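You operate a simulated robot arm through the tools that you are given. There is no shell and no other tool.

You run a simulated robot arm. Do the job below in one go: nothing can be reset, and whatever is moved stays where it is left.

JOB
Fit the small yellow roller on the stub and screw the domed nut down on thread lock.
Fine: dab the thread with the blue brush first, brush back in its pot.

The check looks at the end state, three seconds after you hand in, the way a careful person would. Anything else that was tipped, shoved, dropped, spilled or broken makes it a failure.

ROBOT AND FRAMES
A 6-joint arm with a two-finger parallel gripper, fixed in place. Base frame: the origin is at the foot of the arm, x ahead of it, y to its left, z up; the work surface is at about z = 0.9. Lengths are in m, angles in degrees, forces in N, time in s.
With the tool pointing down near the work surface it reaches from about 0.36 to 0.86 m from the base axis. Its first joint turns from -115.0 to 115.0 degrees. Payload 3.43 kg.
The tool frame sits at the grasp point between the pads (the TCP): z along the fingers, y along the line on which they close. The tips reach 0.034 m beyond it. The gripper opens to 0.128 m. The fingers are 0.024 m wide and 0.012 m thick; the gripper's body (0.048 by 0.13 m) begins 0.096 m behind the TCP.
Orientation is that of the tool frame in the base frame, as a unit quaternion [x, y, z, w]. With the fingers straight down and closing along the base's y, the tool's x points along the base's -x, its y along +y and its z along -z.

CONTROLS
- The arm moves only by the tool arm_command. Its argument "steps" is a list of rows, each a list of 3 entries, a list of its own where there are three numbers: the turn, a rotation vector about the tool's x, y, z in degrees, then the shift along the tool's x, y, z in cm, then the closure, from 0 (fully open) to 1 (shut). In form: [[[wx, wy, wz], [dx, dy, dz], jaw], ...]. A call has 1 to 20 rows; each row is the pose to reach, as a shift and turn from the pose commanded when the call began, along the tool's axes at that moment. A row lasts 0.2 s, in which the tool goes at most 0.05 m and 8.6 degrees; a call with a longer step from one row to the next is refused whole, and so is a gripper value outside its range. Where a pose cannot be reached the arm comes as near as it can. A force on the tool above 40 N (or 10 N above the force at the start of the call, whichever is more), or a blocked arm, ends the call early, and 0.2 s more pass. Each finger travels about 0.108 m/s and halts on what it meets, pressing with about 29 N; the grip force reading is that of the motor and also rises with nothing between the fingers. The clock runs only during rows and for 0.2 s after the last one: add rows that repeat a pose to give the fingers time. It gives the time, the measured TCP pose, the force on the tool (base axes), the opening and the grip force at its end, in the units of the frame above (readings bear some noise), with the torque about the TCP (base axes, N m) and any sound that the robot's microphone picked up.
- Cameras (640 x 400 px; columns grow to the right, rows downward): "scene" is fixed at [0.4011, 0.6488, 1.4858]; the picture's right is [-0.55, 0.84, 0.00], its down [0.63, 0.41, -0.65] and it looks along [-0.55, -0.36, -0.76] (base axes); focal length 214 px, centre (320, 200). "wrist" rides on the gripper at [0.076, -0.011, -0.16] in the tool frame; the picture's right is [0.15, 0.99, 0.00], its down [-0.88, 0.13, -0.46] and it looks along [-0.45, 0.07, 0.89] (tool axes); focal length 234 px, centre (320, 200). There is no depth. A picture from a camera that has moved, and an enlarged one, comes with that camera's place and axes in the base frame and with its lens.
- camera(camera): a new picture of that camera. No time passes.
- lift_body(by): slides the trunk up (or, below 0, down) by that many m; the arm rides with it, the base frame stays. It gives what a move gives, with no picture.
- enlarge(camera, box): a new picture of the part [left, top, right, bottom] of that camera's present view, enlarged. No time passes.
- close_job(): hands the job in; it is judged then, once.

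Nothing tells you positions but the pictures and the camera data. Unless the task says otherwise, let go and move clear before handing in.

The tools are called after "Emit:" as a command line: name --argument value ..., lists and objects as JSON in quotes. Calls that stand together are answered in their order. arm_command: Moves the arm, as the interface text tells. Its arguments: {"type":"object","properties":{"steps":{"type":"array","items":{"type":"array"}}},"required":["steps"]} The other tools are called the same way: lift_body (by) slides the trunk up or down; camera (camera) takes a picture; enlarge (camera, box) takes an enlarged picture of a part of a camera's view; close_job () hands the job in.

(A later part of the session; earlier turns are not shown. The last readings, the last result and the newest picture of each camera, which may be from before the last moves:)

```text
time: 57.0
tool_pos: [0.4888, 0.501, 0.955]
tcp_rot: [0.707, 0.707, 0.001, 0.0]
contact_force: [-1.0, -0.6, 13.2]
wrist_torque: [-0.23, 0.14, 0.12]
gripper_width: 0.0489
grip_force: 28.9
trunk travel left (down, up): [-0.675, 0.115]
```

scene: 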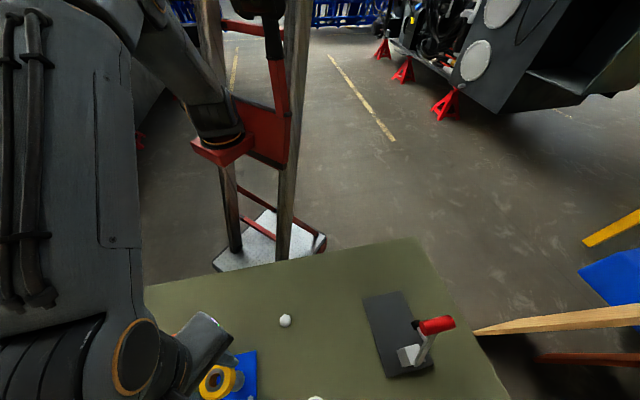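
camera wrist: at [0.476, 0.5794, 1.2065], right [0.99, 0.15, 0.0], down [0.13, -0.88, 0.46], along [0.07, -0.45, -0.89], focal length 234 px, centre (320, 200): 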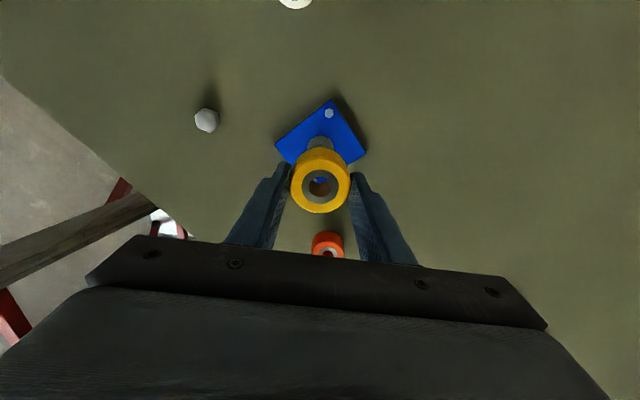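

Seated (13 N upward). I'll relieve the pressure, open, and rise clear.

Emit:
arm_command --steps '[[[0, 0, 0], [0, 0, -0.15], 0.75], [[0, 0, 0], [0, 0, -0.15], 0.7], [[0, 0, 0], [0, 0, -0.15], 0.6], [[0, 0, 0], [0, 0, -0.15], 0.5], [[0, 0, 0], [0, 0, -0.15], 0.4], [[0, 0, 0], [0, 0, -0.15], 0.4], [[0, 0, 0], [0, 0, -1.5], 0.4], [[0, 0, 0], [0, 0, -4], 0.4], [[0, 0, 0], [0, 0, -7], 0.4], [[0, 0, 0], [0, 0, -10], 0.4], [[0, 0, 0], [0, 0, -13], 0.4], [[0, 0, 0], [0, 0, -13], 0.4]]'

Emit:
camera --camera "wrist"

Emit:
enlarge --camera "wrist" --box '[270, 90, 370, 170]'

Emit:
enlarge --camera "scene" --box '[200, 350, 260, 398]'

```text
time: 59.6
tool_pos: [0.4884, 0.5002, 1.0839]
tcp_rot: [0.707, 0.707, 0.0, 0.0]
contact_force: [0.6, -0.1, 0.1]
wrist_torque: [0.0, -0.01, 0.03]
gripper_width: 0.0771
grip_force: 0.0
trunk travel left (down, up): [-0.675, 0.115]
```

```text
taken
camera wrist: at [0.4765, 0.5757, 1.2439], right [0.99, 0.15, 0.0], down [0.13, -0.88, 0.46], along [0.07, -0.45, -0.89], focal length 234 px, centre (320, 200)
```

wrist: 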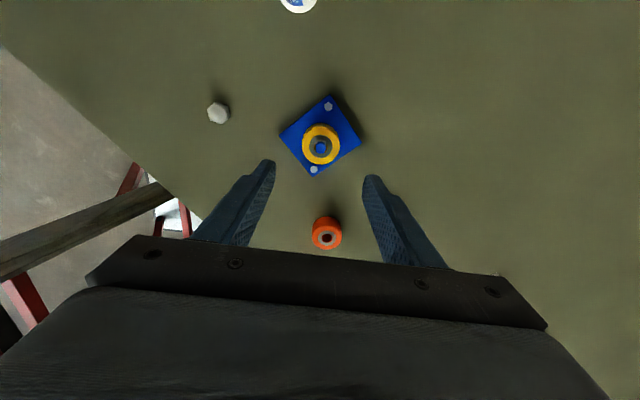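

```text
5.00 times, centred on (320, 130) of wrist
camera zoom: at [0.4765, 0.5757, 1.2439], right [0.99, 0.15, 0.0], down [0.13, -0.88, 0.46], along [0.07, -0.45, -0.89], focal length 1171 px, centre (320, 550)
```

zoom: 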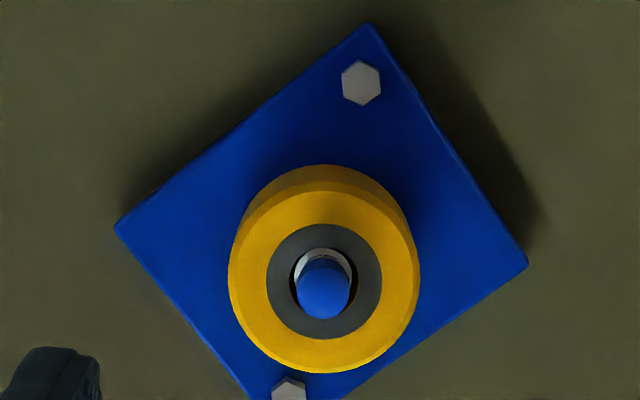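

```text
8.33 times, centred on (230, 374) of scene
camera zoom: at [0.4011, 0.6488, 1.4858], right [-0.55, 0.84, 0.0], down [0.63, 0.41, -0.65], along [-0.55, -0.36, -0.76], focal length 1787 px, centre (1070, -1250)
```

zoom: 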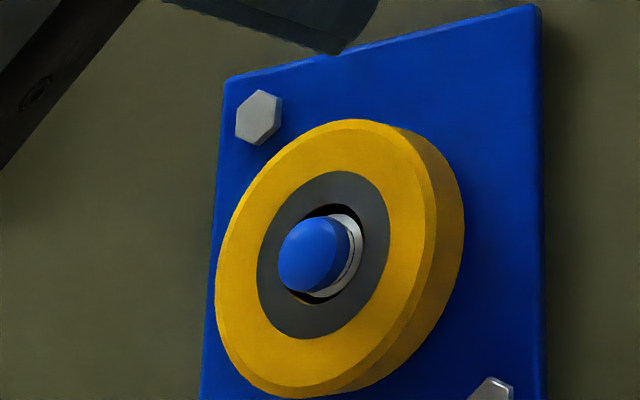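

The roller sits flat on the stub. Next the domed nut near (0.346, 0.517): I'll put the wrist camera directly over it to measure its position and hex orientation.

Emit:
arm_command --steps '[[[0, 0, 0], [-1.5, -3.3, 0], 0.4], [[0, 0, 0], [-3, -6.6, 0], 0.4], [[0, 0, 0], [-4.5, -9.9, 0], 0.4], [[0, 0, 0], [-5.9, -13.1, 0], 0.4], [[0, 0, 0], [-5.9, -13.1, 0], 0.4]]'

Emit:
camera --camera "wrist"

Emit:
enlarge --camera "wrist" --box '[295, 60, 345, 100]'

```text
time: 60.8
tool_pos: [0.3561, 0.4422, 1.0835]
tcp_rot: [0.707, 0.708, 0.0, 0.0]
contact_force: [-0.1, 0.7, 0.3]
wrist_torque: [-0.02, -0.03, -0.03]
gripper_width: 0.0768
grip_force: 0.2
trunk travel left (down, up): [-0.675, 0.115]
```

```text
taken
camera wrist: at [0.3449, 0.5166, 1.2441], right [0.99, 0.15, 0.0], down [0.13, -0.88, 0.46], along [0.07, -0.45, -0.89], focal length 234 px, centre (320, 200)
```

wrist: 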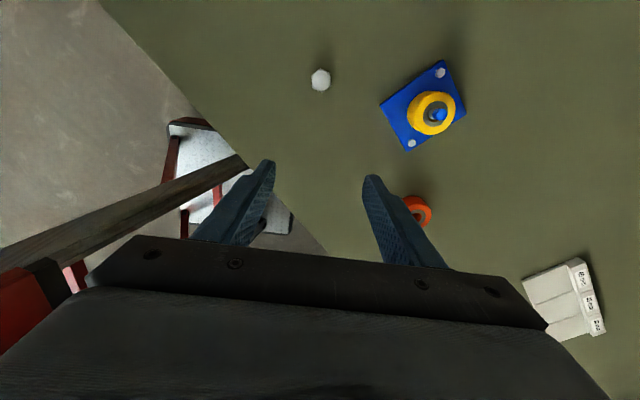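

```text
10.00 times, centred on (320, 80) of wrist
camera zoom: at [0.3449, 0.5166, 1.2441], right [0.99, 0.15, 0.0], down [0.13, -0.88, 0.46], along [0.07, -0.45, -0.89], focal length 2342 px, centre (320, 1400)
```

zoom: 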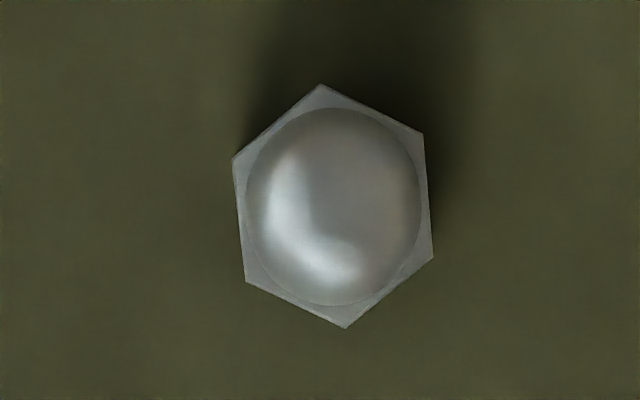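

The nut is centred at (0.3467, 0.5162), about 24 mm across flats, with flat normals at ≈14.3° (mod 60°) from base x. I'll move over it while testing how far the wrist can unwind, so I have range for tightening (clockwise = +z tool turn).

Emit:
arm_command --steps '[[[0, 0, -8.5], [0.37, -0.05, 0], 0.4], [[0, 0, -17], [0.74, -0.09, 0], 0.4], [[0, 0, -25.5], [1.11, -0.14, 0], 0.4], [[0, 0, -34], [1.48, -0.19, 0], 0.4], [[0, 0, -42.5], [1.85, -0.24, 0], 0.4], [[0, 0, -51], [2.22, -0.28, 0], 0.4], [[0, 0, -59.5], [2.59, -0.33, 0], 0.4], [[0, 0, -68], [2.96, -0.38, 0], 0.4], [[0, 0, -76.5], [3.33, -0.42, 0], 0.4], [[0, 0, -85], [3.7, -0.47, 0], 0.4], [[0, 0, -93.5], [4.07, -0.52, 0], 0.4], [[0, 0, -102], [4.44, -0.56, 0], 0.4], [[0, 0, -110.5], [4.81, -0.61, 0], 0.4], [[0, 0, -119], [5.18, -0.66, 0], 0.4], [[0, 0, -127.5], [5.55, -0.7, 0], 0.4], [[0, 0, -136], [5.92, -0.75, 0], 0.4], [[0, 0, -144.5], [6.29, -0.8, 0], 0.4], [[0, 0, -153], [6.66, -0.85, 0], 0.4], [[0, 0, -161.5], [7.03, -0.89, 0], 0.4], [[0, 0, -170], [7.4, -0.94, 0], 0.4]]'

Emit:
camera --camera "scene"

```text
time: 65.0
tool_pos: [0.3483, 0.5154, 1.0848]
tcp_rot: [-0.643, 0.766, 0.0, 0.0]
contact_force: [0.7, 0.3, -0.3]
wrist_torque: [-0.02, 0.03, 0.0]
gripper_width: 0.077
grip_force: 0.1
trunk travel left (down, up): [-0.675, 0.115]
```

```text
taken
```

scene: 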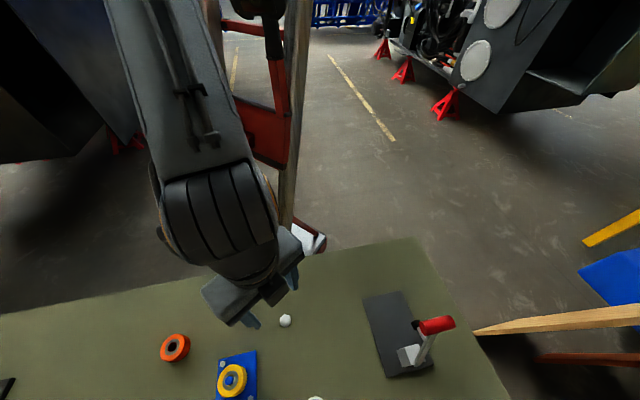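

Reached −80° fine. I'll test further unwinding.

Emit:
arm_command --steps '[[[0, 0, -8.5], [0, 0, 0], 0.4], [[0, 0, -17], [0, 0, 0], 0.4], [[0, 0, -25.5], [0, 0, 0], 0.4], [[0, 0, -34], [0, 0, 0], 0.4], [[0, 0, -42.5], [0, 0, 0], 0.4], [[0, 0, -51], [0, 0, 0], 0.4], [[0, 0, -59.5], [0, 0, 0], 0.4], [[0, 0, -68], [0, 0, 0], 0.4], [[0, 0, -76.5], [0, 0, 0], 0.4], [[0, 0, -85], [0, 0, 0], 0.4], [[0, 0, -93.5], [0, 0, 0], 0.4], [[0, 0, -102], [0, 0, 0], 0.4], [[0, 0, -110.5], [0, 0, 0], 0.4], [[0, 0, -119], [0, 0, 0], 0.4], [[0, 0, -124.3], [0, 0, 0], 0.4]]'

```text
time: 68.2
tool_pos: [0.3483, 0.5154, 1.0845]
tcp_rot: [0.977, 0.212, 0.0, 0.0]
contact_force: [0.0, 0.9, -0.3]
wrist_torque: [-0.01, -0.02, 0.01]
gripper_width: 0.0766
grip_force: 0.1
trunk travel left (down, up): [-0.675, 0.115]
```

Emit:
arm_command --steps '[[[0, 0, -8.5], [0, 0, 0], 0.4], [[0, 0, -17], [0, 0, 0], 0.4], [[0, 0, -25.5], [0, 0, 0], 0.4], [[0, 0, -34], [0, 0, 0], 0.4], [[0, 0, -42.5], [0, 0, 0], 0.4], [[0, 0, -51], [0, 0, 0], 0.4], [[0, 0, -59.5], [0, 0, 0], 0.4], [[0, 0, -68], [0, 0, 0], 0.4], [[0, 0, -76.5], [0, 0, 0], 0.4], [[0, 0, -85], [0, 0, 0], 0.4], [[0, 0, -93.5], [0, 0, 0], 0.4], [[0, 0, -102], [0, 0, 0], 0.4], [[0, 0, -110.5], [0, 0, 0], 0.4], [[0, 0, -119], [0, 0, 0], 0.4], [[0, 0, -120], [0, 0, 0], 0.4]]'

```text
time: 70.3
tool_pos: [0.1972, 0.4799, 0.9463]
tcp_rot: [0.652, 0.745, 0.123, 0.064]
contact_force: [-1.4, 2.0, 5.0]
wrist_torque: [0.1, 0.16, -0.08]
gripper_width: 0.0764
grip_force: 0.1
out of reach, approached as far as the arm can: row 4, 5, 6, 7, 8, 9, 10
trunk travel left (down, up): [-0.675, 0.115]
stopped in row 10: the force on the tool passed its limit at 138 N (the readings are from after the stop); the commanded pose is now the measured one
```

The wrist hit its limit around row 4 and the arm swung off and bumped something. I'll look at everything before moving.

Emit:
camera --camera "scene"

Emit:
camera --camera "wrist"

```text
taken
```

scene: 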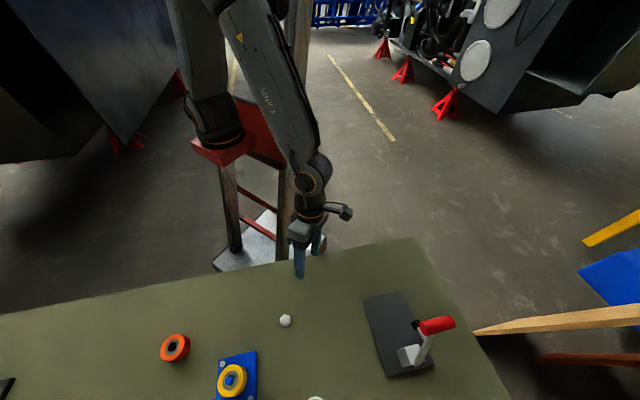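

```text
taken
camera wrist: at [0.1351, 0.5373, 1.1016], right [0.93, 0.26, 0.27], down [0.13, -0.9, 0.42], along [0.35, -0.35, -0.87], focal length 234 px, centre (320, 200)
```

wrist: 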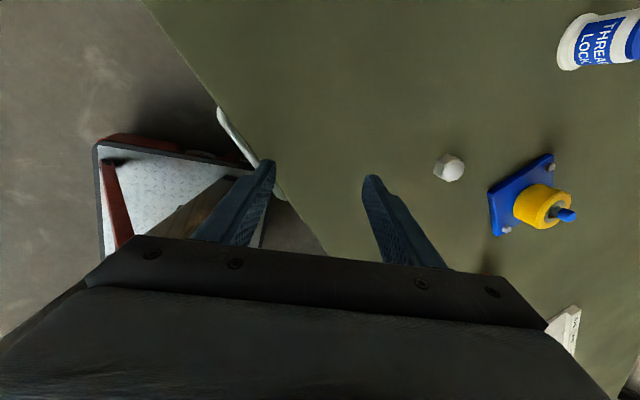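

Nothing on the bench appears disturbed; the fingers met the bench edge. I'll first lift straight up a little and check the arm follows.

Emit:
arm_command --steps '[[[0, 0, 0], [0.07, 0.27, -0.96], 0.4], [[0, 0, 0], [0.13, 0.53, -1.92], 0.4]]'

```text
time: 70.9
tool_pos: [0.1927, 0.4788, 0.9602]
tcp_rot: [0.653, 0.744, 0.124, 0.069]
contact_force: [0.4, 0.6, 0.5]
wrist_torque: [0.0, 0.0, -0.02]
gripper_width: 0.0767
grip_force: 0.0
out of reach, approached as far as the arm can: row 2
trunk travel left (down, up): [-0.675, 0.115]
```

Free of contact. Now I'll unwind the wrist (+z turn) while rising slowly.

Emit:
arm_command --steps '[[[0, 0, 8], [0.0, 0, 0], 0.4], [[0, 0, 16], [0.05, 0.2, -0.7], 0.4], [[0, 0, 24], [0.1, 0.4, -1.4], 0.4], [[0, 0, 32], [0.14, 0.55, -2], 0.4]]'

Emit:
camera --camera "scene"

```text
time: 71.9
tool_pos: [0.1933, 0.4779, 0.9799]
tcp_rot: [0.833, 0.537, 0.133, 0.029]
contact_force: [0.1, 0.7, 0.0]
wrist_torque: [-0.04, -0.02, 0.01]
gripper_width: 0.0767
grip_force: 0.1
trunk travel left (down, up): [-0.675, 0.115]
```

```text
taken
```

scene: 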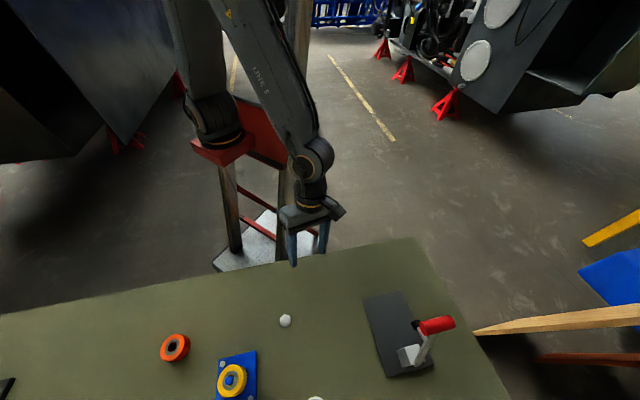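

The arm follows well. I'll straighten the tool to vertical, unwound to about −180°, and rise above the bench.

Emit:
arm_command --steps '[[[0.44, -2.01, 8.15], [0.6, 0.7, -1.8], 0.4], [[0.88, -4.03, 16.3], [1.2, 1.4, -3.6], 0.4], [[1.31, -6.04, 24.5], [2.2, 2.8, -5], 0.4], [[1.75, -8.05, 32.6], [3.4, 4.4, -6], 0.4], [[2.19, -10.06, 40.8], [4.7, 6, -7], 0.4], [[2.63, -12.08, 48.9], [5.9, 7.6, -7.6], 0.4], [[3.06, -14.09, 57.1], [7.2, 9.2, -8.1], 0.4], [[3.5, -16.1, 65.2], [8.41, 10.85, -8.66], 0.4], [[3.5, -16.1, 65.2], [8.41, 10.85, -8.66], 0.4]]'

Emit:
camera --camera "scene"

Emit:
camera --camera "wrist"

```text
time: 73.9
tool_pos: [0.298, 0.4972, 1.1014]
tcp_rot: [1.0, -0.002, 0.001, 0.0]
contact_force: [0.1, 0.2, -0.1]
wrist_torque: [-0.03, 0.0, 0.01]
gripper_width: 0.0767
grip_force: 0.0
trunk travel left (down, up): [-0.675, 0.115]
```

```text
taken
```

scene: 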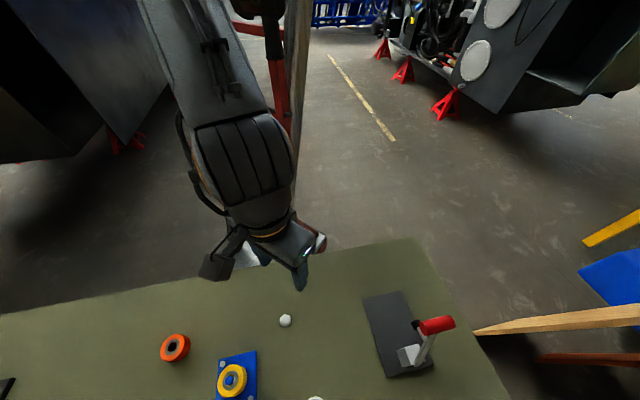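

```text
taken
camera wrist: at [0.3746, 0.509, 1.2616], right [0.15, -0.99, 0.0], down [-0.88, -0.13, 0.45], along [-0.45, -0.07, -0.89], focal length 234 px, centre (320, 200)
```

wrist: 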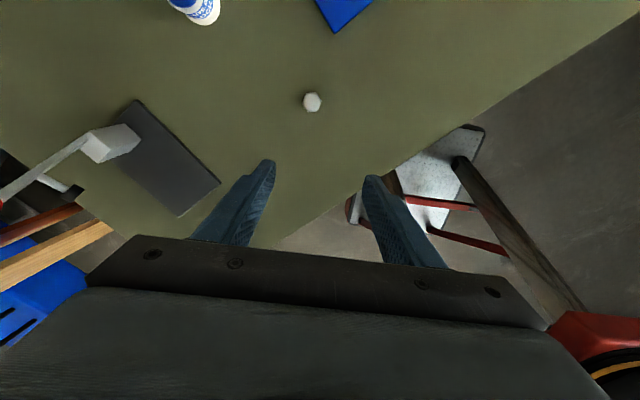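

The tool is vertical again and the nut looks untouched. The wrist range is about 350°, so I'll grip the nut unwound near −164° (flats aligned) to leave room for tightening. Moving above the nut.

Emit:
arm_command --steps '[[[0, 0, 5.2], [1.6, -0.6, 1], 0.5], [[0, 0, 10.4], [3.2, -1.2, 2], 0.55], [[0, 0, 15.7], [4.87, -1.9, 3], 0.55], [[0, 0, 15.7], [4.87, -1.9, 3], 0.55], [[0, 0, 15.7], [4.87, -1.9, 3], 0.55]]'

Emit:
camera --camera "wrist"

Emit:
enlarge --camera "wrist" --box '[280, 110, 360, 190]'

```text
time: 75.1
tool_pos: [0.3475, 0.5175, 1.0712]
tcp_rot: [0.991, -0.136, 0.002, 0.0]
contact_force: [0.0, -0.7, 0.7]
wrist_torque: [0.04, -0.04, -0.01]
gripper_width: 0.0576
grip_force: 0.0
trunk travel left (down, up): [-0.675, 0.115]
```

```text
taken
camera wrist: at [0.4235, 0.5087, 1.2309], right [-0.13, -0.99, 0.0], down [-0.88, 0.11, 0.45], along [-0.45, 0.06, -0.89], focal length 234 px, centre (320, 200)
```

wrist: 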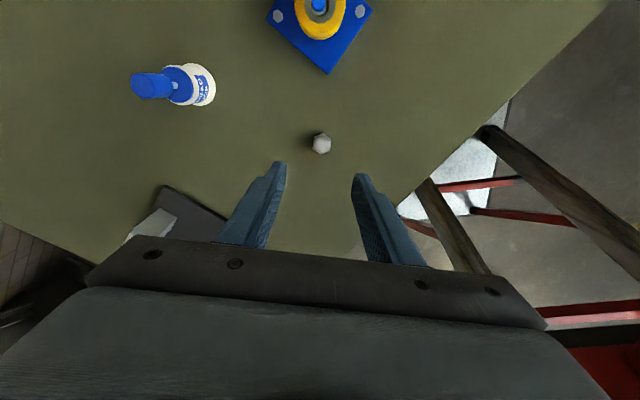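

```text
5.00 times, centred on (320, 150) of wrist
camera zoom: at [0.4235, 0.5087, 1.2309], right [-0.13, -0.99, 0.0], down [-0.88, 0.11, 0.45], along [-0.45, 0.06, -0.89], focal length 1171 px, centre (320, 450)
```

zoom: 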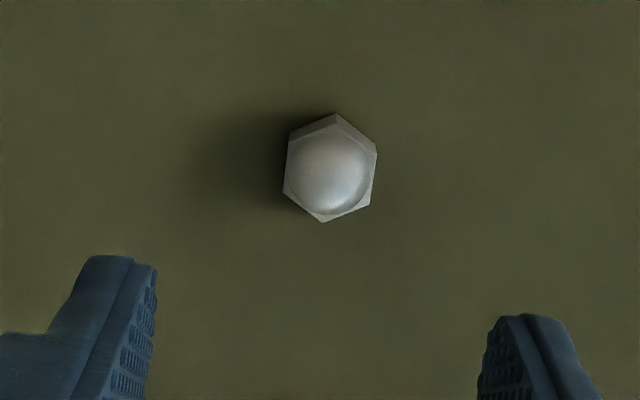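

The nut is about 2 mm off along the closing axis; I'll correct, descend so the fingertips are just above the bench, and close on the flats.

Emit:
arm_command --steps '[[[0, 0, 0], [-0.05, 0.22, 2], 0.55], [[0, 0, 0], [-0.05, 0.22, 5], 0.55], [[0, 0, 0], [-0.05, 0.22, 8], 0.55], [[0, 0, 0], [-0.05, 0.22, 11], 0.55], [[0, 0, 0], [-0.05, 0.22, 12.6], 0.55], [[0, 0, 0], [-0.05, 0.22, 13.3], 0.55], [[0, 0, 0], [-0.05, 0.22, 13.3], 0.55]]'

Emit:
enlarge --camera "wrist" --box '[260, 130, 380, 230]'

```text
time: 76.7
tool_pos: [0.3467, 0.5165, 0.9378]
tcp_rot: [0.991, -0.137, 0.002, 0.001]
contact_force: [0.9, 0.2, -0.3]
wrist_torque: [0.01, -0.01, 0.01]
gripper_width: 0.0575
grip_force: 0.1
trunk travel left (down, up): [-0.675, 0.115]
```

```text
4.00 times, centred on (320, 180) of wrist
camera zoom: at [0.4226, 0.5065, 1.0983], right [-0.13, -0.99, 0.0], down [-0.88, 0.11, 0.45], along [-0.45, 0.06, -0.89], focal length 937 px, centre (320, 280)
```

zoom: 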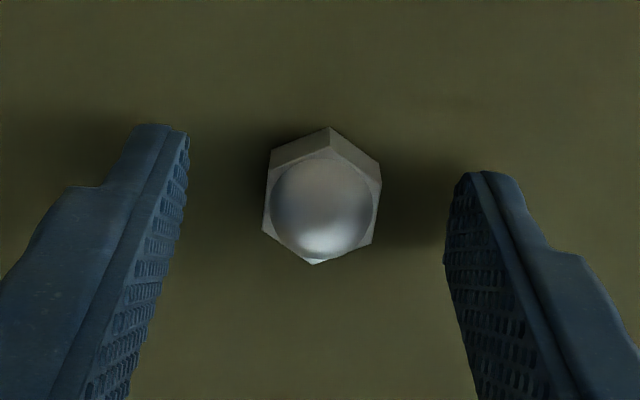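

Well centred with flats facing the pads. Closing on the nut.

Emit:
arm_command --steps '[[[0, 0, 0], [0, 0, 0], 0.65], [[0, 0, 0], [0, 0, 0], 0.72], [[0, 0, 0], [0, 0, 0], 0.78], [[0, 0, 0], [0, 0, 0], 0.84], [[0, 0, 0], [0, 0, 0], 0.9], [[0, 0, 0], [0, 0, 0], 0.9]]'

Emit:
enlarge --camera "wrist" --box '[270, 140, 370, 220]'

```text
time: 78.1
tool_pos: [0.3481, 0.5161, 0.9382]
tcp_rot: [0.991, -0.136, 0.001, 0.0]
contact_force: [-0.7, 0.5, 0.7]
wrist_torque: [0.01, -0.01, -0.01]
gripper_width: 0.0231
grip_force: 28.6
trunk travel left (down, up): [-0.675, 0.115]
```

```text
5.00 times, centred on (320, 180) of wrist
camera zoom: at [0.4226, 0.5065, 1.0985], right [-0.13, -0.99, 0.0], down [-0.88, 0.11, 0.45], along [-0.45, 0.06, -0.89], focal length 1171 px, centre (320, 300)
```

zoom: 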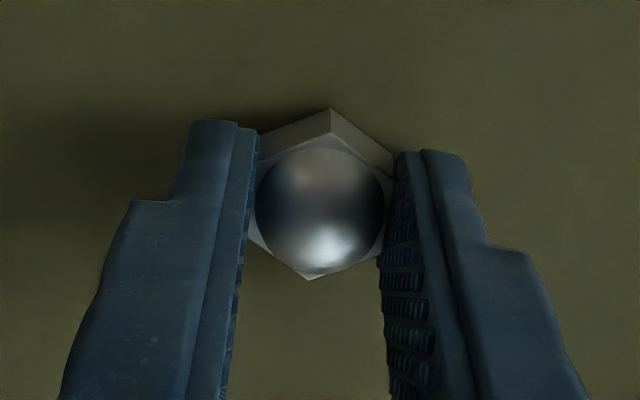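

The nut is gripped on its flats (23.1 mm). I'll lift it, unwind to about −200°, and put the wrist camera directly over the stub to measure its axis precisely.

Emit:
arm_command --steps '[[[0, 0, 0], [0, 0, -3], 0.9], [[0, 0, 0], [0, 0, -7], 0.9], [[0, 0, 0], [0, 0, -11], 0.9], [[0, 0, 0], [0, 0, -13], 0.9], [[0, 0, -7.2], [1.68, 0.6, -13], 0.9], [[0, 0, -14.4], [3.37, 1.19, -13], 0.9], [[0, 0, -21.6], [5.05, 1.79, -13], 0.9], [[0, 0, -28.8], [6.74, 2.38, -13], 0.9], [[0, 0, -36], [8.42, 2.98, -13], 0.9], [[0, 0, -36], [8.42, 2.98, -13], 0.9], [[0, 0, -36], [8.42, 2.98, -13], 0.9]]'

Emit:
camera --camera "wrist"

Emit:
enlarge --camera "wrist" --box '[290, 50, 350, 100]'

Emit:
enlarge --camera "scene" --box '[200, 350, 260, 398]'

```text
time: 80.5
tool_pos: [0.4197, 0.4655, 1.0678]
tcp_rot: [0.984, 0.177, 0.002, 0.0]
contact_force: [-0.6, 1.1, -0.3]
wrist_torque: [-0.01, -0.01, 0.0]
gripper_width: 0.0232
grip_force: 28.3
trunk travel left (down, up): [-0.675, 0.115]
```

```text
taken
camera wrist: at [0.4864, 0.5033, 1.2282], right [0.48, -0.88, 0.0], down [-0.78, -0.43, 0.45], along [-0.4, -0.22, -0.89], focal length 234 px, centre (320, 200)
```

wrist: 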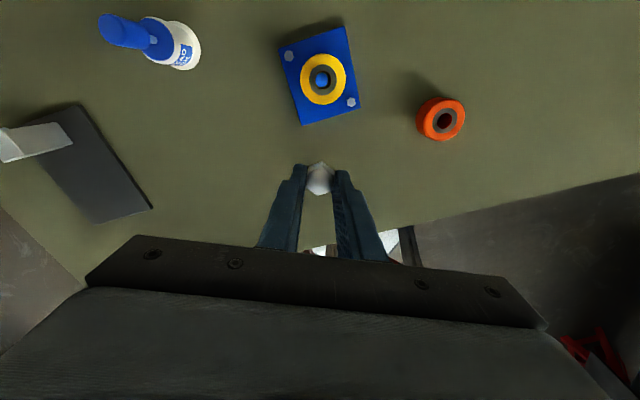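

```text
8.00 times, centred on (320, 75) of wrist
camera zoom: at [0.4864, 0.5033, 1.2282], right [0.48, -0.88, 0.0], down [-0.78, -0.43, 0.45], along [-0.4, -0.22, -0.89], focal length 1873 px, centre (320, 1200)
```

zoom: 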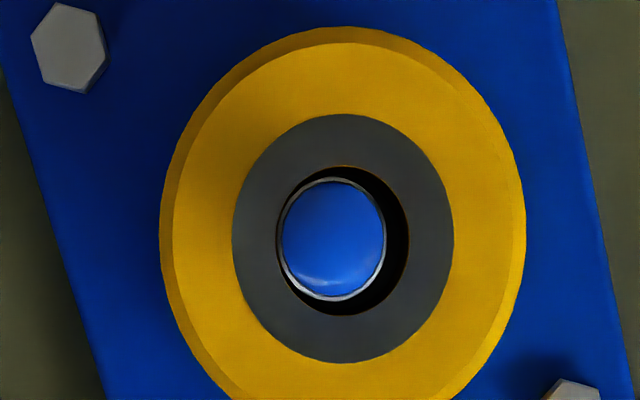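

```text
8.33 times, centred on (230, 374) of scene
camera zoom: at [0.4011, 0.6488, 1.4858], right [-0.55, 0.84, 0.0], down [0.63, 0.41, -0.65], along [-0.55, -0.36, -0.76], focal length 1787 px, centre (1070, -1250)
```

zoom: 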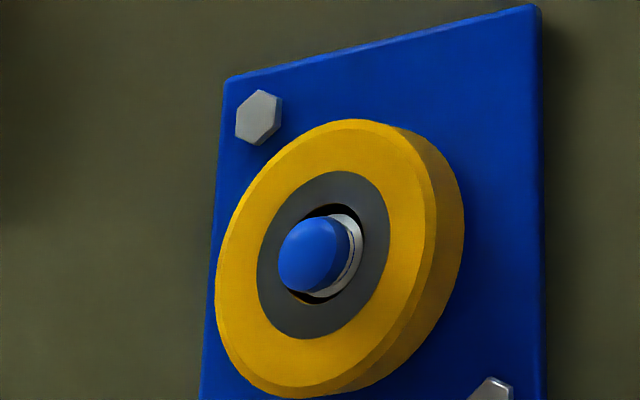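

From directly above, the stub axis sits at tool offset (+7.64, −0.95) cm from the TCP. I'll shift the nut over it, staying above the tip, and check from the scene camera.

Emit:
arm_command --steps '[[[0, 0, 0], [2.6, -0.3, 0], 0.9], [[0, 0, 0], [5.2, -0.6, 0], 0.9], [[0, 0, 0], [7.7, -0.95, 0], 0.9], [[0, 0, 0], [7.7, -0.95, 2], 0.9], [[0, 0, 0], [7.7, -0.95, 4.5], 0.9], [[0, 0, 0], [7.7, -0.95, 4.5], 0.9], [[0, 0, 0], [7.7, -0.95, 4.5], 0.9]]'

Emit:
camera --camera "scene"

Emit:
enlarge --camera "wrist" --box '[270, 110, 370, 220]'

Emit:
enlarge --camera "scene" --box '[190, 340, 270, 398]'

```text
time: 82.1
tool_pos: [0.4884, 0.4994, 1.0242]
tcp_rot: [0.984, 0.176, 0.001, 0.001]
contact_force: [-0.6, -0.3, -0.8]
wrist_torque: [-0.03, 0.01, -0.01]
gripper_width: 0.0232
grip_force: 28.8
trunk travel left (down, up): [-0.675, 0.115]
```

```text
taken
```

scene: 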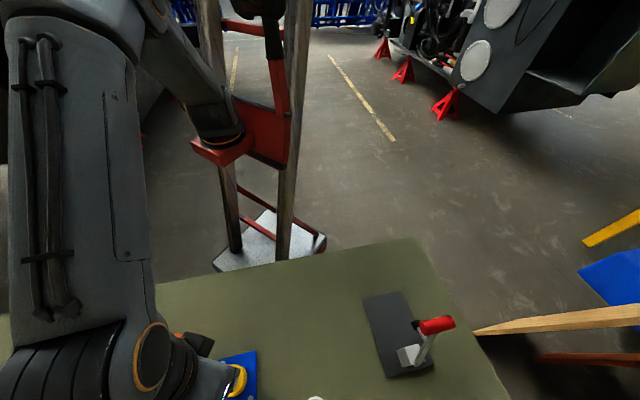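

```text
3.64 times, centred on (320, 165) of wrist
camera zoom: at [0.555, 0.5366, 1.184], right [0.48, -0.88, 0.0], down [-0.78, -0.43, 0.45], along [-0.4, -0.22, -0.89], focal length 852 px, centre (320, 327)
```

zoom: 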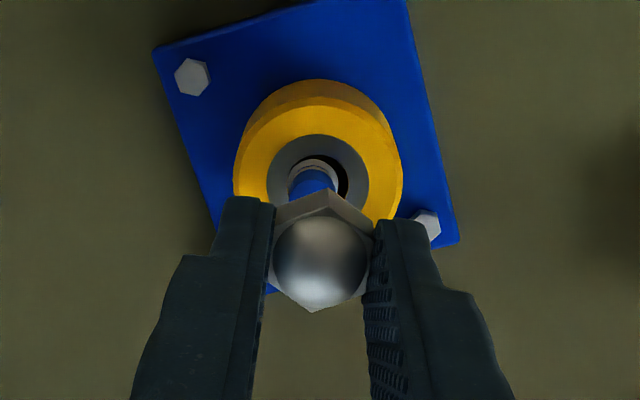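

```text
6.90 times, centred on (230, 369) of scene
camera zoom: at [0.4011, 0.6488, 1.4858], right [-0.55, 0.84, 0.0], down [0.63, 0.41, -0.65], along [-0.55, -0.36, -0.76], focal length 1479 px, centre (941, -966)
```

zoom: 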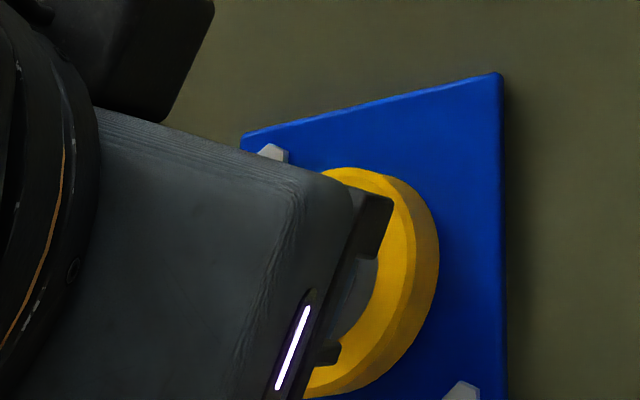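

Emit:
enlarge --camera "wrist" --box '[295, 140, 345, 175]'

Emit:
arm_command --steps '[[[0, 0, 0], [0, 0, 0], 0.9]]'

Emit:
arm_command --steps '[[[0, 0, 0], [0, 0, 0], 0.9]]'

Emit:
arm_command --steps '[[[0, 0, 0], [0, 0, 0], 0.9]]'

```text
11.43 times, centred on (320, 158) of wrist
camera zoom: at [0.555, 0.5366, 1.184], right [0.48, -0.88, 0.0], down [-0.78, -0.43, 0.45], along [-0.4, -0.22, -0.89], focal length 2676 px, centre (320, 686)
```

zoom: 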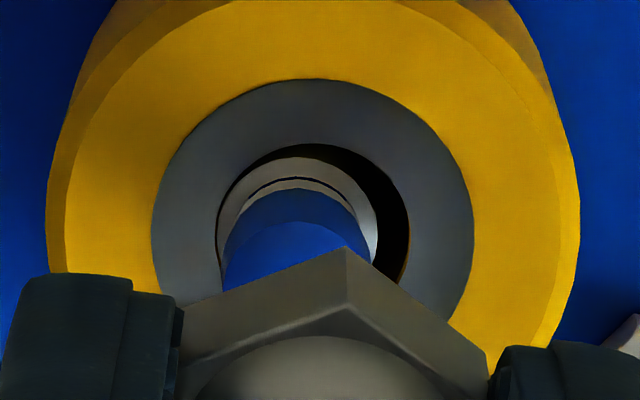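

```text
time: 82.5
tool_pos: [0.4889, 0.5002, 1.0235]
tcp_rot: [0.984, 0.176, 0.0, 0.001]
contact_force: [-0.1, 0.7, -0.4]
wrist_torque: [-0.01, 0.01, 0.02]
gripper_width: 0.023
grip_force: 29.2
trunk travel left (down, up): [-0.675, 0.115]
```

```text
time: 82.9
tool_pos: [0.4886, 0.5004, 1.0232]
tcp_rot: [0.984, 0.176, 0.001, 0.001]
contact_force: [0.1, -0.3, 0.7]
wrist_torque: [0.01, -0.03, 0.02]
gripper_width: 0.0232
grip_force: 28.8
trunk travel left (down, up): [-0.675, 0.115]
```

```text
time: 83.3
tool_pos: [0.4881, 0.4988, 1.0248]
tcp_rot: [0.984, 0.176, 0.001, 0.001]
contact_force: [0.3, 0.5, -0.6]
wrist_torque: [-0.02, 0.02, -0.04]
gripper_width: 0.0229
grip_force: 29.3
trunk travel left (down, up): [-0.675, 0.115]
```

Averaged readings and the close-up say the stub is at tool offset (+1.4, −2.1) mm from the nut's centre. I'll correct and lower to just above the tip.

Emit:
arm_command --steps '[[[0, 0, 0], [0.14, -0.21, 0], 0.9], [[0, 0, 0], [0.14, -0.21, 0.8], 0.9], [[0, 0, 0], [0.14, -0.21, 1.5], 0.9], [[0, 0, 0], [0.14, -0.21, 1.5], 0.9], [[0, 0, 0], [0.14, -0.21, 1.5], 0.9]]'

Emit:
enlarge --camera "wrist" --box '[295, 145, 345, 180]'

Emit:
enlarge --camera "scene" --box '[190, 340, 270, 398]'

Emit:
arm_command --steps '[[[0, 0, 0], [0, 0, 0], 0.9]]'

Emit:
arm_command --steps '[[[0, 0, 0], [0, 0, 0], 0.9]]'

```text
time: 84.5
tool_pos: [0.4894, 0.5023, 1.007]
tcp_rot: [0.985, 0.175, 0.001, 0.001]
contact_force: [0.3, -0.3, -0.6]
wrist_torque: [0.0, 0.0, -0.01]
gripper_width: 0.0229
grip_force: 28.7
trunk travel left (down, up): [-0.675, 0.115]
```

```text
11.43 times, centred on (320, 162) of wrist
camera zoom: at [0.5561, 0.5396, 1.1681], right [0.48, -0.88, 0.0], down [-0.78, -0.43, 0.45], along [-0.4, -0.22, -0.89], focal length 2676 px, centre (320, 629)
```

zoom: 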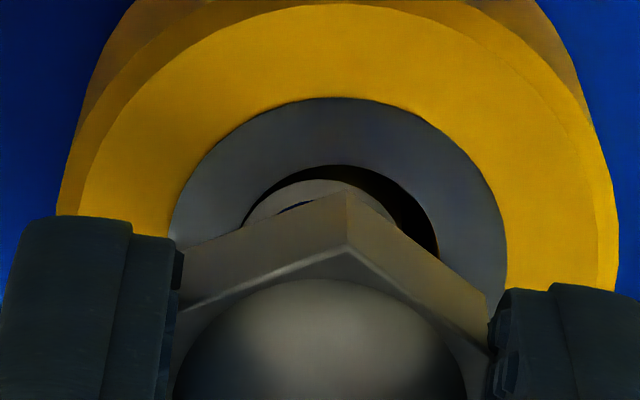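

```text
6.90 times, centred on (230, 369) of scene
camera zoom: at [0.4011, 0.6488, 1.4858], right [-0.55, 0.84, 0.0], down [0.63, 0.41, -0.65], along [-0.55, -0.36, -0.76], focal length 1479 px, centre (941, -966)
```

zoom: 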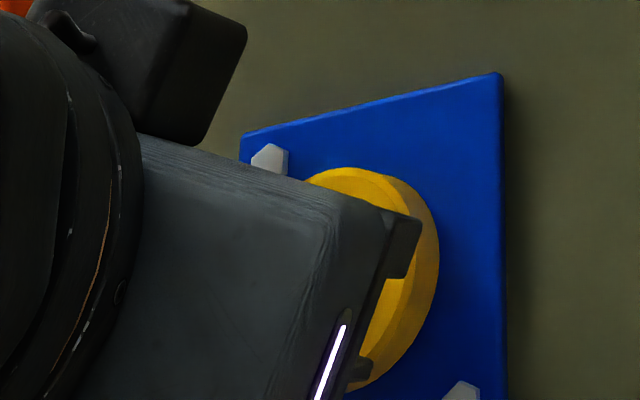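

```text
time: 84.9
tool_pos: [0.4887, 0.503, 1.0079]
tcp_rot: [0.984, 0.176, 0.002, 0.001]
contact_force: [0.2, 1.3, -0.4]
wrist_torque: [-0.05, -0.03, 0.04]
gripper_width: 0.0229
grip_force: 28.8
trunk travel left (down, up): [-0.675, 0.115]
```

```text
time: 85.3
tool_pos: [0.4889, 0.5022, 1.0081]
tcp_rot: [0.984, 0.176, 0.002, 0.0]
contact_force: [-0.4, 0.4, 0.3]
wrist_torque: [0.01, 0.01, -0.01]
gripper_width: 0.023
grip_force: 29.1
trunk travel left (down, up): [-0.675, 0.115]
```

Columns are centred; the fits suggest backing off about 1 mm along tool x. I'll do that and descend gently until the nut touches the thread.

Emit:
arm_command --steps '[[[0, 0, 0], [-0.1, 0, 0], 0.9], [[0, 0, 0], [-0.1, 0, 0.2], 0.9], [[0, 0, 0], [-0.1, 0, 0.4], 0.9], [[0, 0, 0], [-0.1, 0, 0.4], 0.9]]'

Emit:
arm_command --steps '[[[0, 0, 0], [0, 0, 0.1], 0.9], [[0, 0, 0], [0, 0, 0.2], 0.9], [[0, 0, 0], [0, 0, 0.2], 0.9]]'

```text
time: 86.3
tool_pos: [0.4883, 0.5029, 1.0057]
tcp_rot: [0.984, 0.176, 0.001, 0.001]
contact_force: [-0.1, 0.5, 0.0]
wrist_torque: [0.02, 0.01, 0.02]
gripper_width: 0.023
grip_force: 28.3
trunk travel left (down, up): [-0.675, 0.115]
```

```text
time: 87.1
tool_pos: [0.4877, 0.5029, 1.0017]
tcp_rot: [0.984, 0.176, 0.001, 0.001]
contact_force: [0.0, -0.5, -0.6]
wrist_torque: [0.01, -0.03, 0.0]
gripper_width: 0.0228
grip_force: 29.0
trunk travel left (down, up): [-0.675, 0.115]
```

Emit:
arm_command --steps '[[[0, 0, 0], [0, 0, 0.1], 0.9], [[0, 0, 0], [0, 0, 0.2], 0.9], [[0, 0, 0], [0, 0, 0.2], 0.9]]'

Emit:
arm_command --steps '[[[0, 0, 0], [0, 0, 0.1], 0.9], [[0, 0, 0], [0, 0, 0.2], 0.9], [[0, 0, 0], [0, 0, 0.2], 0.9]]'

```text
time: 87.9
tool_pos: [0.488, 0.5025, 0.9993]
tcp_rot: [0.984, 0.176, 0.002, 0.0]
contact_force: [-1.4, -0.3, -0.3]
wrist_torque: [0.0, 0.02, 0.01]
gripper_width: 0.0232
grip_force: 28.7
trunk travel left (down, up): [-0.675, 0.115]
```

```text
time: 88.7
tool_pos: [0.4895, 0.5021, 0.999]
tcp_rot: [0.984, 0.177, 0.001, 0.001]
contact_force: [0.1, 0.4, -0.5]
wrist_torque: [0.01, -0.04, 0.01]
gripper_width: 0.0231
grip_force: 29.0
trunk travel left (down, up): [-0.675, 0.115]
```

Emit:
arm_command --steps '[[[0, 0, 0], [0, 0, 0.1], 0.9], [[0, 0, 0], [0, 0, 0.2], 0.9], [[0, 0, 0], [0, 0, 0.2], 0.9]]'

Emit:
arm_command --steps '[[[0, 0, 0], [0, 0, 0.1], 0.9], [[0, 0, 0], [0, 0, 0.2], 0.9], [[0, 0, 0], [0, 0, 0.2], 0.9]]'

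Emit:
enlarge --camera "wrist" --box '[280, 140, 360, 200]'

```text
time: 89.5
tool_pos: [0.4884, 0.5034, 0.9964]
tcp_rot: [0.984, 0.176, 0.002, 0.001]
contact_force: [0.4, -0.4, -0.9]
wrist_torque: [-0.04, -0.01, 0.04]
gripper_width: 0.0232
grip_force: 29.0
trunk travel left (down, up): [-0.675, 0.115]
```

```text
time: 90.3
tool_pos: [0.4889, 0.5023, 0.994]
tcp_rot: [0.984, 0.177, 0.002, 0.0]
contact_force: [0.1, -0.9, 0.0]
wrist_torque: [-0.01, -0.03, 0.03]
gripper_width: 0.0233
grip_force: 29.2
trunk travel left (down, up): [-0.675, 0.115]
```

```text
6.67 times, centred on (320, 170) of wrist
camera zoom: at [0.5558, 0.5402, 1.1549], right [0.48, -0.88, 0.0], down [-0.78, -0.43, 0.45], along [-0.4, -0.22, -0.89], focal length 1561 px, centre (320, 400)
```

zoom: 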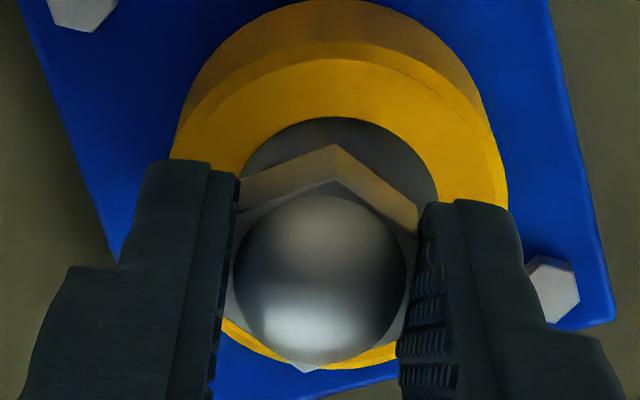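

No contact yet – the nut's mouth is over the tip. I'll continue down in small steps.

Emit:
arm_command --steps '[[[0, 0, 0], [0, 0, 0.1], 0.9], [[0, 0, 0], [0, 0, 0.2], 0.9], [[0, 0, 0], [0, 0, 0.2], 0.9]]'

Emit:
arm_command --steps '[[[0, 0, 0], [0, 0, 0.1], 0.9], [[0, 0, 0], [0, 0, 0.2], 0.9], [[0, 0, 0], [0, 0, 0.2], 0.9]]'

```text
time: 91.1
tool_pos: [0.4895, 0.5033, 0.9924]
tcp_rot: [0.984, 0.176, 0.003, 0.0]
contact_force: [0.6, -0.8, -0.4]
wrist_torque: [0.0, -0.02, 0.03]
gripper_width: 0.023
grip_force: 28.9
trunk travel left (down, up): [-0.675, 0.115]
```

```text
time: 91.9
tool_pos: [0.4892, 0.5039, 0.9897]
tcp_rot: [0.984, 0.176, 0.002, 0.001]
contact_force: [1.1, -0.2, 0.4]
wrist_torque: [0.03, -0.02, -0.01]
gripper_width: 0.0228
grip_force: 28.5
trunk travel left (down, up): [-0.675, 0.115]
```

Emit:
arm_command --steps '[[[0, 0, 0], [0, 0, 0.1], 0.9], [[0, 0, 0], [0, 0, 0.2], 0.9], [[0, 0, 0], [0, 0, 0.2], 0.9]]'

Emit:
arm_command --steps '[[[0, 0, 0], [0, 0, 0.1], 0.9], [[0, 0, 0], [0, 0, 0.2], 0.9], [[0, 0, 0], [0, 0, 0.2], 0.9]]'

Emit:
enlarge --camera "wrist" --box '[280, 140, 360, 200]'

```text
time: 92.7
tool_pos: [0.4883, 0.5024, 0.9878]
tcp_rot: [0.984, 0.176, 0.001, 0.001]
contact_force: [1.0, 0.2, -1.2]
wrist_torque: [-0.01, 0.01, 0.0]
gripper_width: 0.023
grip_force: 28.8
trunk travel left (down, up): [-0.675, 0.115]
```

```text
time: 93.5
tool_pos: [0.4879, 0.5023, 0.9862]
tcp_rot: [0.984, 0.175, 0.002, 0.0]
contact_force: [-7.0, -8.2, 1.6]
wrist_torque: [-0.12, 0.24, 0.0]
gripper_width: 0.023
grip_force: 29.2
trunk travel left (down, up): [-0.675, 0.115]
```

```text
6.67 times, centred on (320, 170) of wrist
camera zoom: at [0.5553, 0.5391, 1.146], right [0.48, -0.88, 0.0], down [-0.78, -0.43, 0.45], along [-0.4, -0.22, -0.89], focal length 1561 px, centre (320, 400)
```

zoom: 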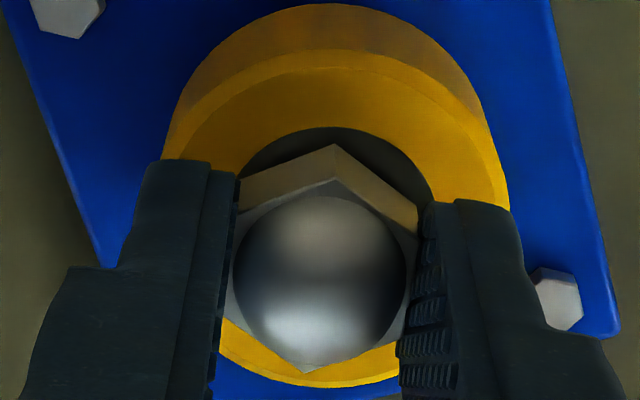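

A side force (−7, −8 N) appeared: the nut is starting on the thread slightly off axis. I'll shift a little in that direction to relieve it.

Emit:
arm_command --steps '[[[0, 0, 0], [-0.08, 0.045, 0], 0.9], [[0, 0, 0], [-0.08, 0.045, 0], 0.9]]'

```text
time: 94.1
tool_pos: [0.487, 0.5025, 0.986]
tcp_rot: [0.984, 0.176, 0.002, 0.0]
contact_force: [-5.9, -4.2, 1.9]
wrist_torque: [-0.11, 0.23, 0.0]
gripper_width: 0.0231
grip_force: 28.8
trunk travel left (down, up): [-0.675, 0.115]
```

Emit:
arm_command --steps '[[[0, 0, 0], [-0.06, 0.02, 0], 0.9], [[0, 0, 0], [-0.12, 0.04, 0], 0.9], [[0, 0, 0], [-0.12, 0.04, 0], 0.9]]'

```text
time: 94.9
tool_pos: [0.4885, 0.5016, 0.9868]
tcp_rot: [0.984, 0.176, 0.003, 0.0]
contact_force: [4.2, 2.7, 1.3]
wrist_torque: [0.12, -0.1, -0.01]
gripper_width: 0.0229
grip_force: 28.7
trunk travel left (down, up): [-0.675, 0.115]
```

Emit:
arm_command --steps '[[[0, 0, 0], [0.05, -0.017, 0], 0.9], [[0, 0, 0], [0.05, -0.017, 0], 0.9]]'

Emit:
enlarge --camera "wrist" --box '[280, 140, 360, 200]'

```text
time: 95.5
tool_pos: [0.4881, 0.503, 0.9865]
tcp_rot: [0.984, 0.177, 0.003, 0.0]
contact_force: [6.6, 3.8, 1.7]
wrist_torque: [0.13, -0.24, 0.04]
gripper_width: 0.0234
grip_force: 28.7
trunk travel left (down, up): [-0.675, 0.115]
```

```text
6.67 times, centred on (320, 170) of wrist
camera zoom: at [0.555, 0.5387, 1.1461], right [0.48, -0.88, 0.0], down [-0.78, -0.43, 0.45], along [-0.4, -0.22, -0.89], focal length 1561 px, centre (320, 400)
```

zoom: 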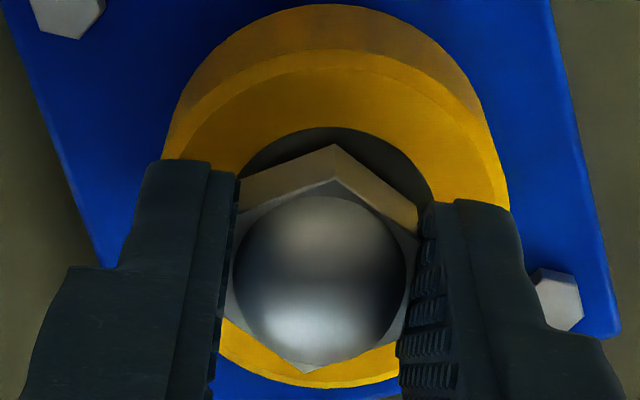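

Emit:
arm_command --steps '[[[0, 0, 0], [0.035, -0.012, 0], 0.9], [[0, 0, 0], [0.035, -0.012, 0], 0.9], [[0, 0, 0], [0.035, -0.012, 0], 0.9], [[0, 0, 0], [0.035, -0.012, 0], 0.9]]'

Emit:
arm_command --steps '[[[0, 0, 0], [0, 0, 0], 0.9], [[0, 0, 0], [0, 0, 0], 0.9]]'

```text
time: 96.5
tool_pos: [0.4883, 0.5011, 0.9851]
tcp_rot: [0.984, 0.176, 0.001, 0.0]
contact_force: [3.3, 1.6, 0.5]
wrist_torque: [0.16, -0.16, 0.0]
gripper_width: 0.0229
grip_force: 29.2
trunk travel left (down, up): [-0.675, 0.115]
```

```text
time: 97.1
tool_pos: [0.4879, 0.5024, 0.9866]
tcp_rot: [0.984, 0.177, 0.001, 0.001]
contact_force: [3.0, 0.6, 0.8]
wrist_torque: [0.14, -0.09, -0.01]
gripper_width: 0.0233
grip_force: 28.7
trunk travel left (down, up): [-0.675, 0.115]
```

Side load is now small. I'll start turning clockwise (+z) 85° and watch the forces.

Emit:
arm_command --steps '[[[0, 0, 8.5], [0.03, 0, 0], 0.9], [[0, 0, 17], [0.03, 0, 0], 0.9], [[0, 0, 25.5], [0.03, 0, 0], 0.9], [[0, 0, 34], [0.03, 0, 0], 0.9], [[0, 0, 42.5], [0.03, 0, 0], 0.9], [[0, 0, 51], [0.03, 0, 0], 0.9], [[0, 0, 59.5], [0.03, 0, 0], 0.9], [[0, 0, 68], [0.03, 0, 0], 0.9], [[0, 0, 76.5], [0.03, 0, 0], 0.9], [[0, 0, 85], [0.03, 0, 0], 0.9]]'

Emit:
enlarge --camera "wrist" --box '[280, 140, 360, 200]'

```text
time: 99.3
tool_pos: [0.4869, 0.5016, 0.9853]
tcp_rot: [0.845, -0.535, 0.001, 0.0]
contact_force: [-4.0, -12.2, -0.7]
wrist_torque: [-0.49, 0.21, 0.01]
gripper_width: 0.0231
grip_force: 29.2
trunk travel left (down, up): [-0.675, 0.115]
```

```text
6.67 times, centred on (320, 170) of wrist
camera zoom: at [0.5304, 0.4381, 1.146], right [-0.83, -0.55, 0.0], down [-0.49, 0.74, 0.45], along [-0.25, 0.38, -0.89], focal length 1561 px, centre (320, 400)
```

zoom: 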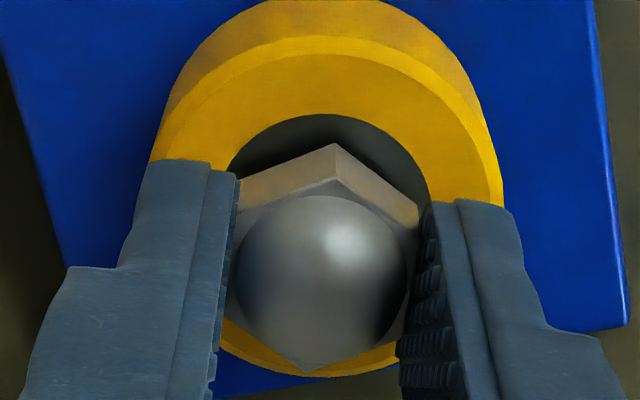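

Turning gave only a side load, because the nut's centre is slightly off the TCP along tool x. I'll relieve the side load, then test whether the nut resists a small downward push.

Emit:
arm_command --steps '[[[0, 0, 0], [0.08, 0.08, 0], 0.9], [[0, 0, 0], [0.08, 0.08, 0], 0.9]]'

Emit:
arm_command --steps '[[[0, 0, 0], [0, 0, 0], 0.9], [[0, 0, 0], [0, 0, 0], 0.9]]'

```text
time: 99.9
tool_pos: [0.4893, 0.5024, 0.9852]
tcp_rot: [0.845, -0.535, 0.0, 0.0]
contact_force: [-1.5, -9.6, -2.5]
wrist_torque: [-0.4, 0.14, 0.0]
gripper_width: 0.0228
grip_force: 29.0
trunk travel left (down, up): [-0.675, 0.115]
```

```text
time: 100.5
tool_pos: [0.4883, 0.5016, 0.9865]
tcp_rot: [0.845, -0.534, 0.001, -0.001]
contact_force: [-1.4, -8.5, -3.3]
wrist_torque: [-0.34, 0.13, 0.0]
gripper_width: 0.0234
grip_force: 28.5
trunk travel left (down, up): [-0.675, 0.115]
```

Emit:
arm_command --steps '[[[0, 0, 0], [0.07, 0.05, 0], 0.9], [[0, 0, 0], [0.14, 0.1, 0], 0.9], [[0, 0, 0], [0.14, 0.1, 0], 0.9]]'

Emit:
arm_command --steps '[[[0, 0, 0], [0, 0, 0], 0.9], [[0, 0, 0], [0, 0, 0], 0.9]]'

```text
time: 101.3
tool_pos: [0.488, 0.502, 0.9858]
tcp_rot: [0.846, -0.534, 0.001, -0.003]
contact_force: [6.2, 12.1, -6.8]
wrist_torque: [0.37, -0.06, -0.01]
gripper_width: 0.023
grip_force: 29.0
trunk travel left (down, up): [-0.675, 0.115]
```

```text
time: 101.9
tool_pos: [0.4882, 0.5021, 0.9859]
tcp_rot: [0.845, -0.534, 0.0, -0.002]
contact_force: [8.4, 20.9, -4.0]
wrist_torque: [0.61, -0.03, -0.01]
gripper_width: 0.023
grip_force: 29.4
trunk travel left (down, up): [-0.675, 0.115]
```

Emit:
arm_command --steps '[[[0, 0, 0], [-0.08, -0.06, 0], 0.9]]'

Emit:
arm_command --steps '[[[0, 0, 0], [0, 0, 0], 0.9], [[0, 0, 0], [0, 0, 0], 0.9]]'

Emit:
arm_command --steps '[[[0, 0, 0], [0, 0, 0], 0.9], [[0, 0, 0], [0, 0, 0], 0.9]]'

```text
time: 102.3
tool_pos: [0.4875, 0.5012, 0.9864]
tcp_rot: [0.845, -0.535, 0.001, 0.0]
contact_force: [6.2, 18.1, -1.7]
wrist_torque: [0.63, 0.0, -0.03]
gripper_width: 0.0231
grip_force: 28.7
trunk travel left (down, up): [-0.675, 0.115]
```

```text
time: 102.9
tool_pos: [0.488, 0.5009, 0.9866]
tcp_rot: [0.845, -0.535, 0.001, 0.0]
contact_force: [5.5, 18.1, -1.2]
wrist_torque: [0.53, 0.0, -0.02]
gripper_width: 0.0231
grip_force: 28.9
trunk travel left (down, up): [-0.675, 0.115]
```

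```text
time: 103.5
tool_pos: [0.4883, 0.5016, 0.9863]
tcp_rot: [0.845, -0.535, 0.002, -0.001]
contact_force: [4.9, 18.9, -0.7]
wrist_torque: [0.49, -0.01, -0.01]
gripper_width: 0.0232
grip_force: 28.9
trunk travel left (down, up): [-0.675, 0.115]
```

Emit:
arm_command --steps '[[[0, 0, 0], [-0.06, -0.03, 0], 0.9], [[0, 0, 0], [-0.06, -0.03, 0], 0.9], [[0, 0, 0], [-0.06, -0.03, 0], 0.9]]'

Emit:
arm_command --steps '[[[0, 0, 0], [0, 0, 0], 0.9], [[0, 0, 0], [0, 0, 0], 0.9]]'

```text
time: 104.3
tool_pos: [0.4886, 0.5013, 0.9856]
tcp_rot: [0.845, -0.535, 0.001, 0.0]
contact_force: [0.2, 11.0, -0.2]
wrist_torque: [0.26, 0.11, 0.04]
gripper_width: 0.0229
grip_force: 29.3
trunk travel left (down, up): [-0.675, 0.115]
```

```text
time: 104.9
tool_pos: [0.4879, 0.5017, 0.9856]
tcp_rot: [0.845, -0.535, 0.001, 0.0]
contact_force: [-0.4, 7.3, -0.9]
wrist_torque: [0.15, 0.09, -0.02]
gripper_width: 0.0232
grip_force: 29.4
trunk travel left (down, up): [-0.675, 0.115]
```

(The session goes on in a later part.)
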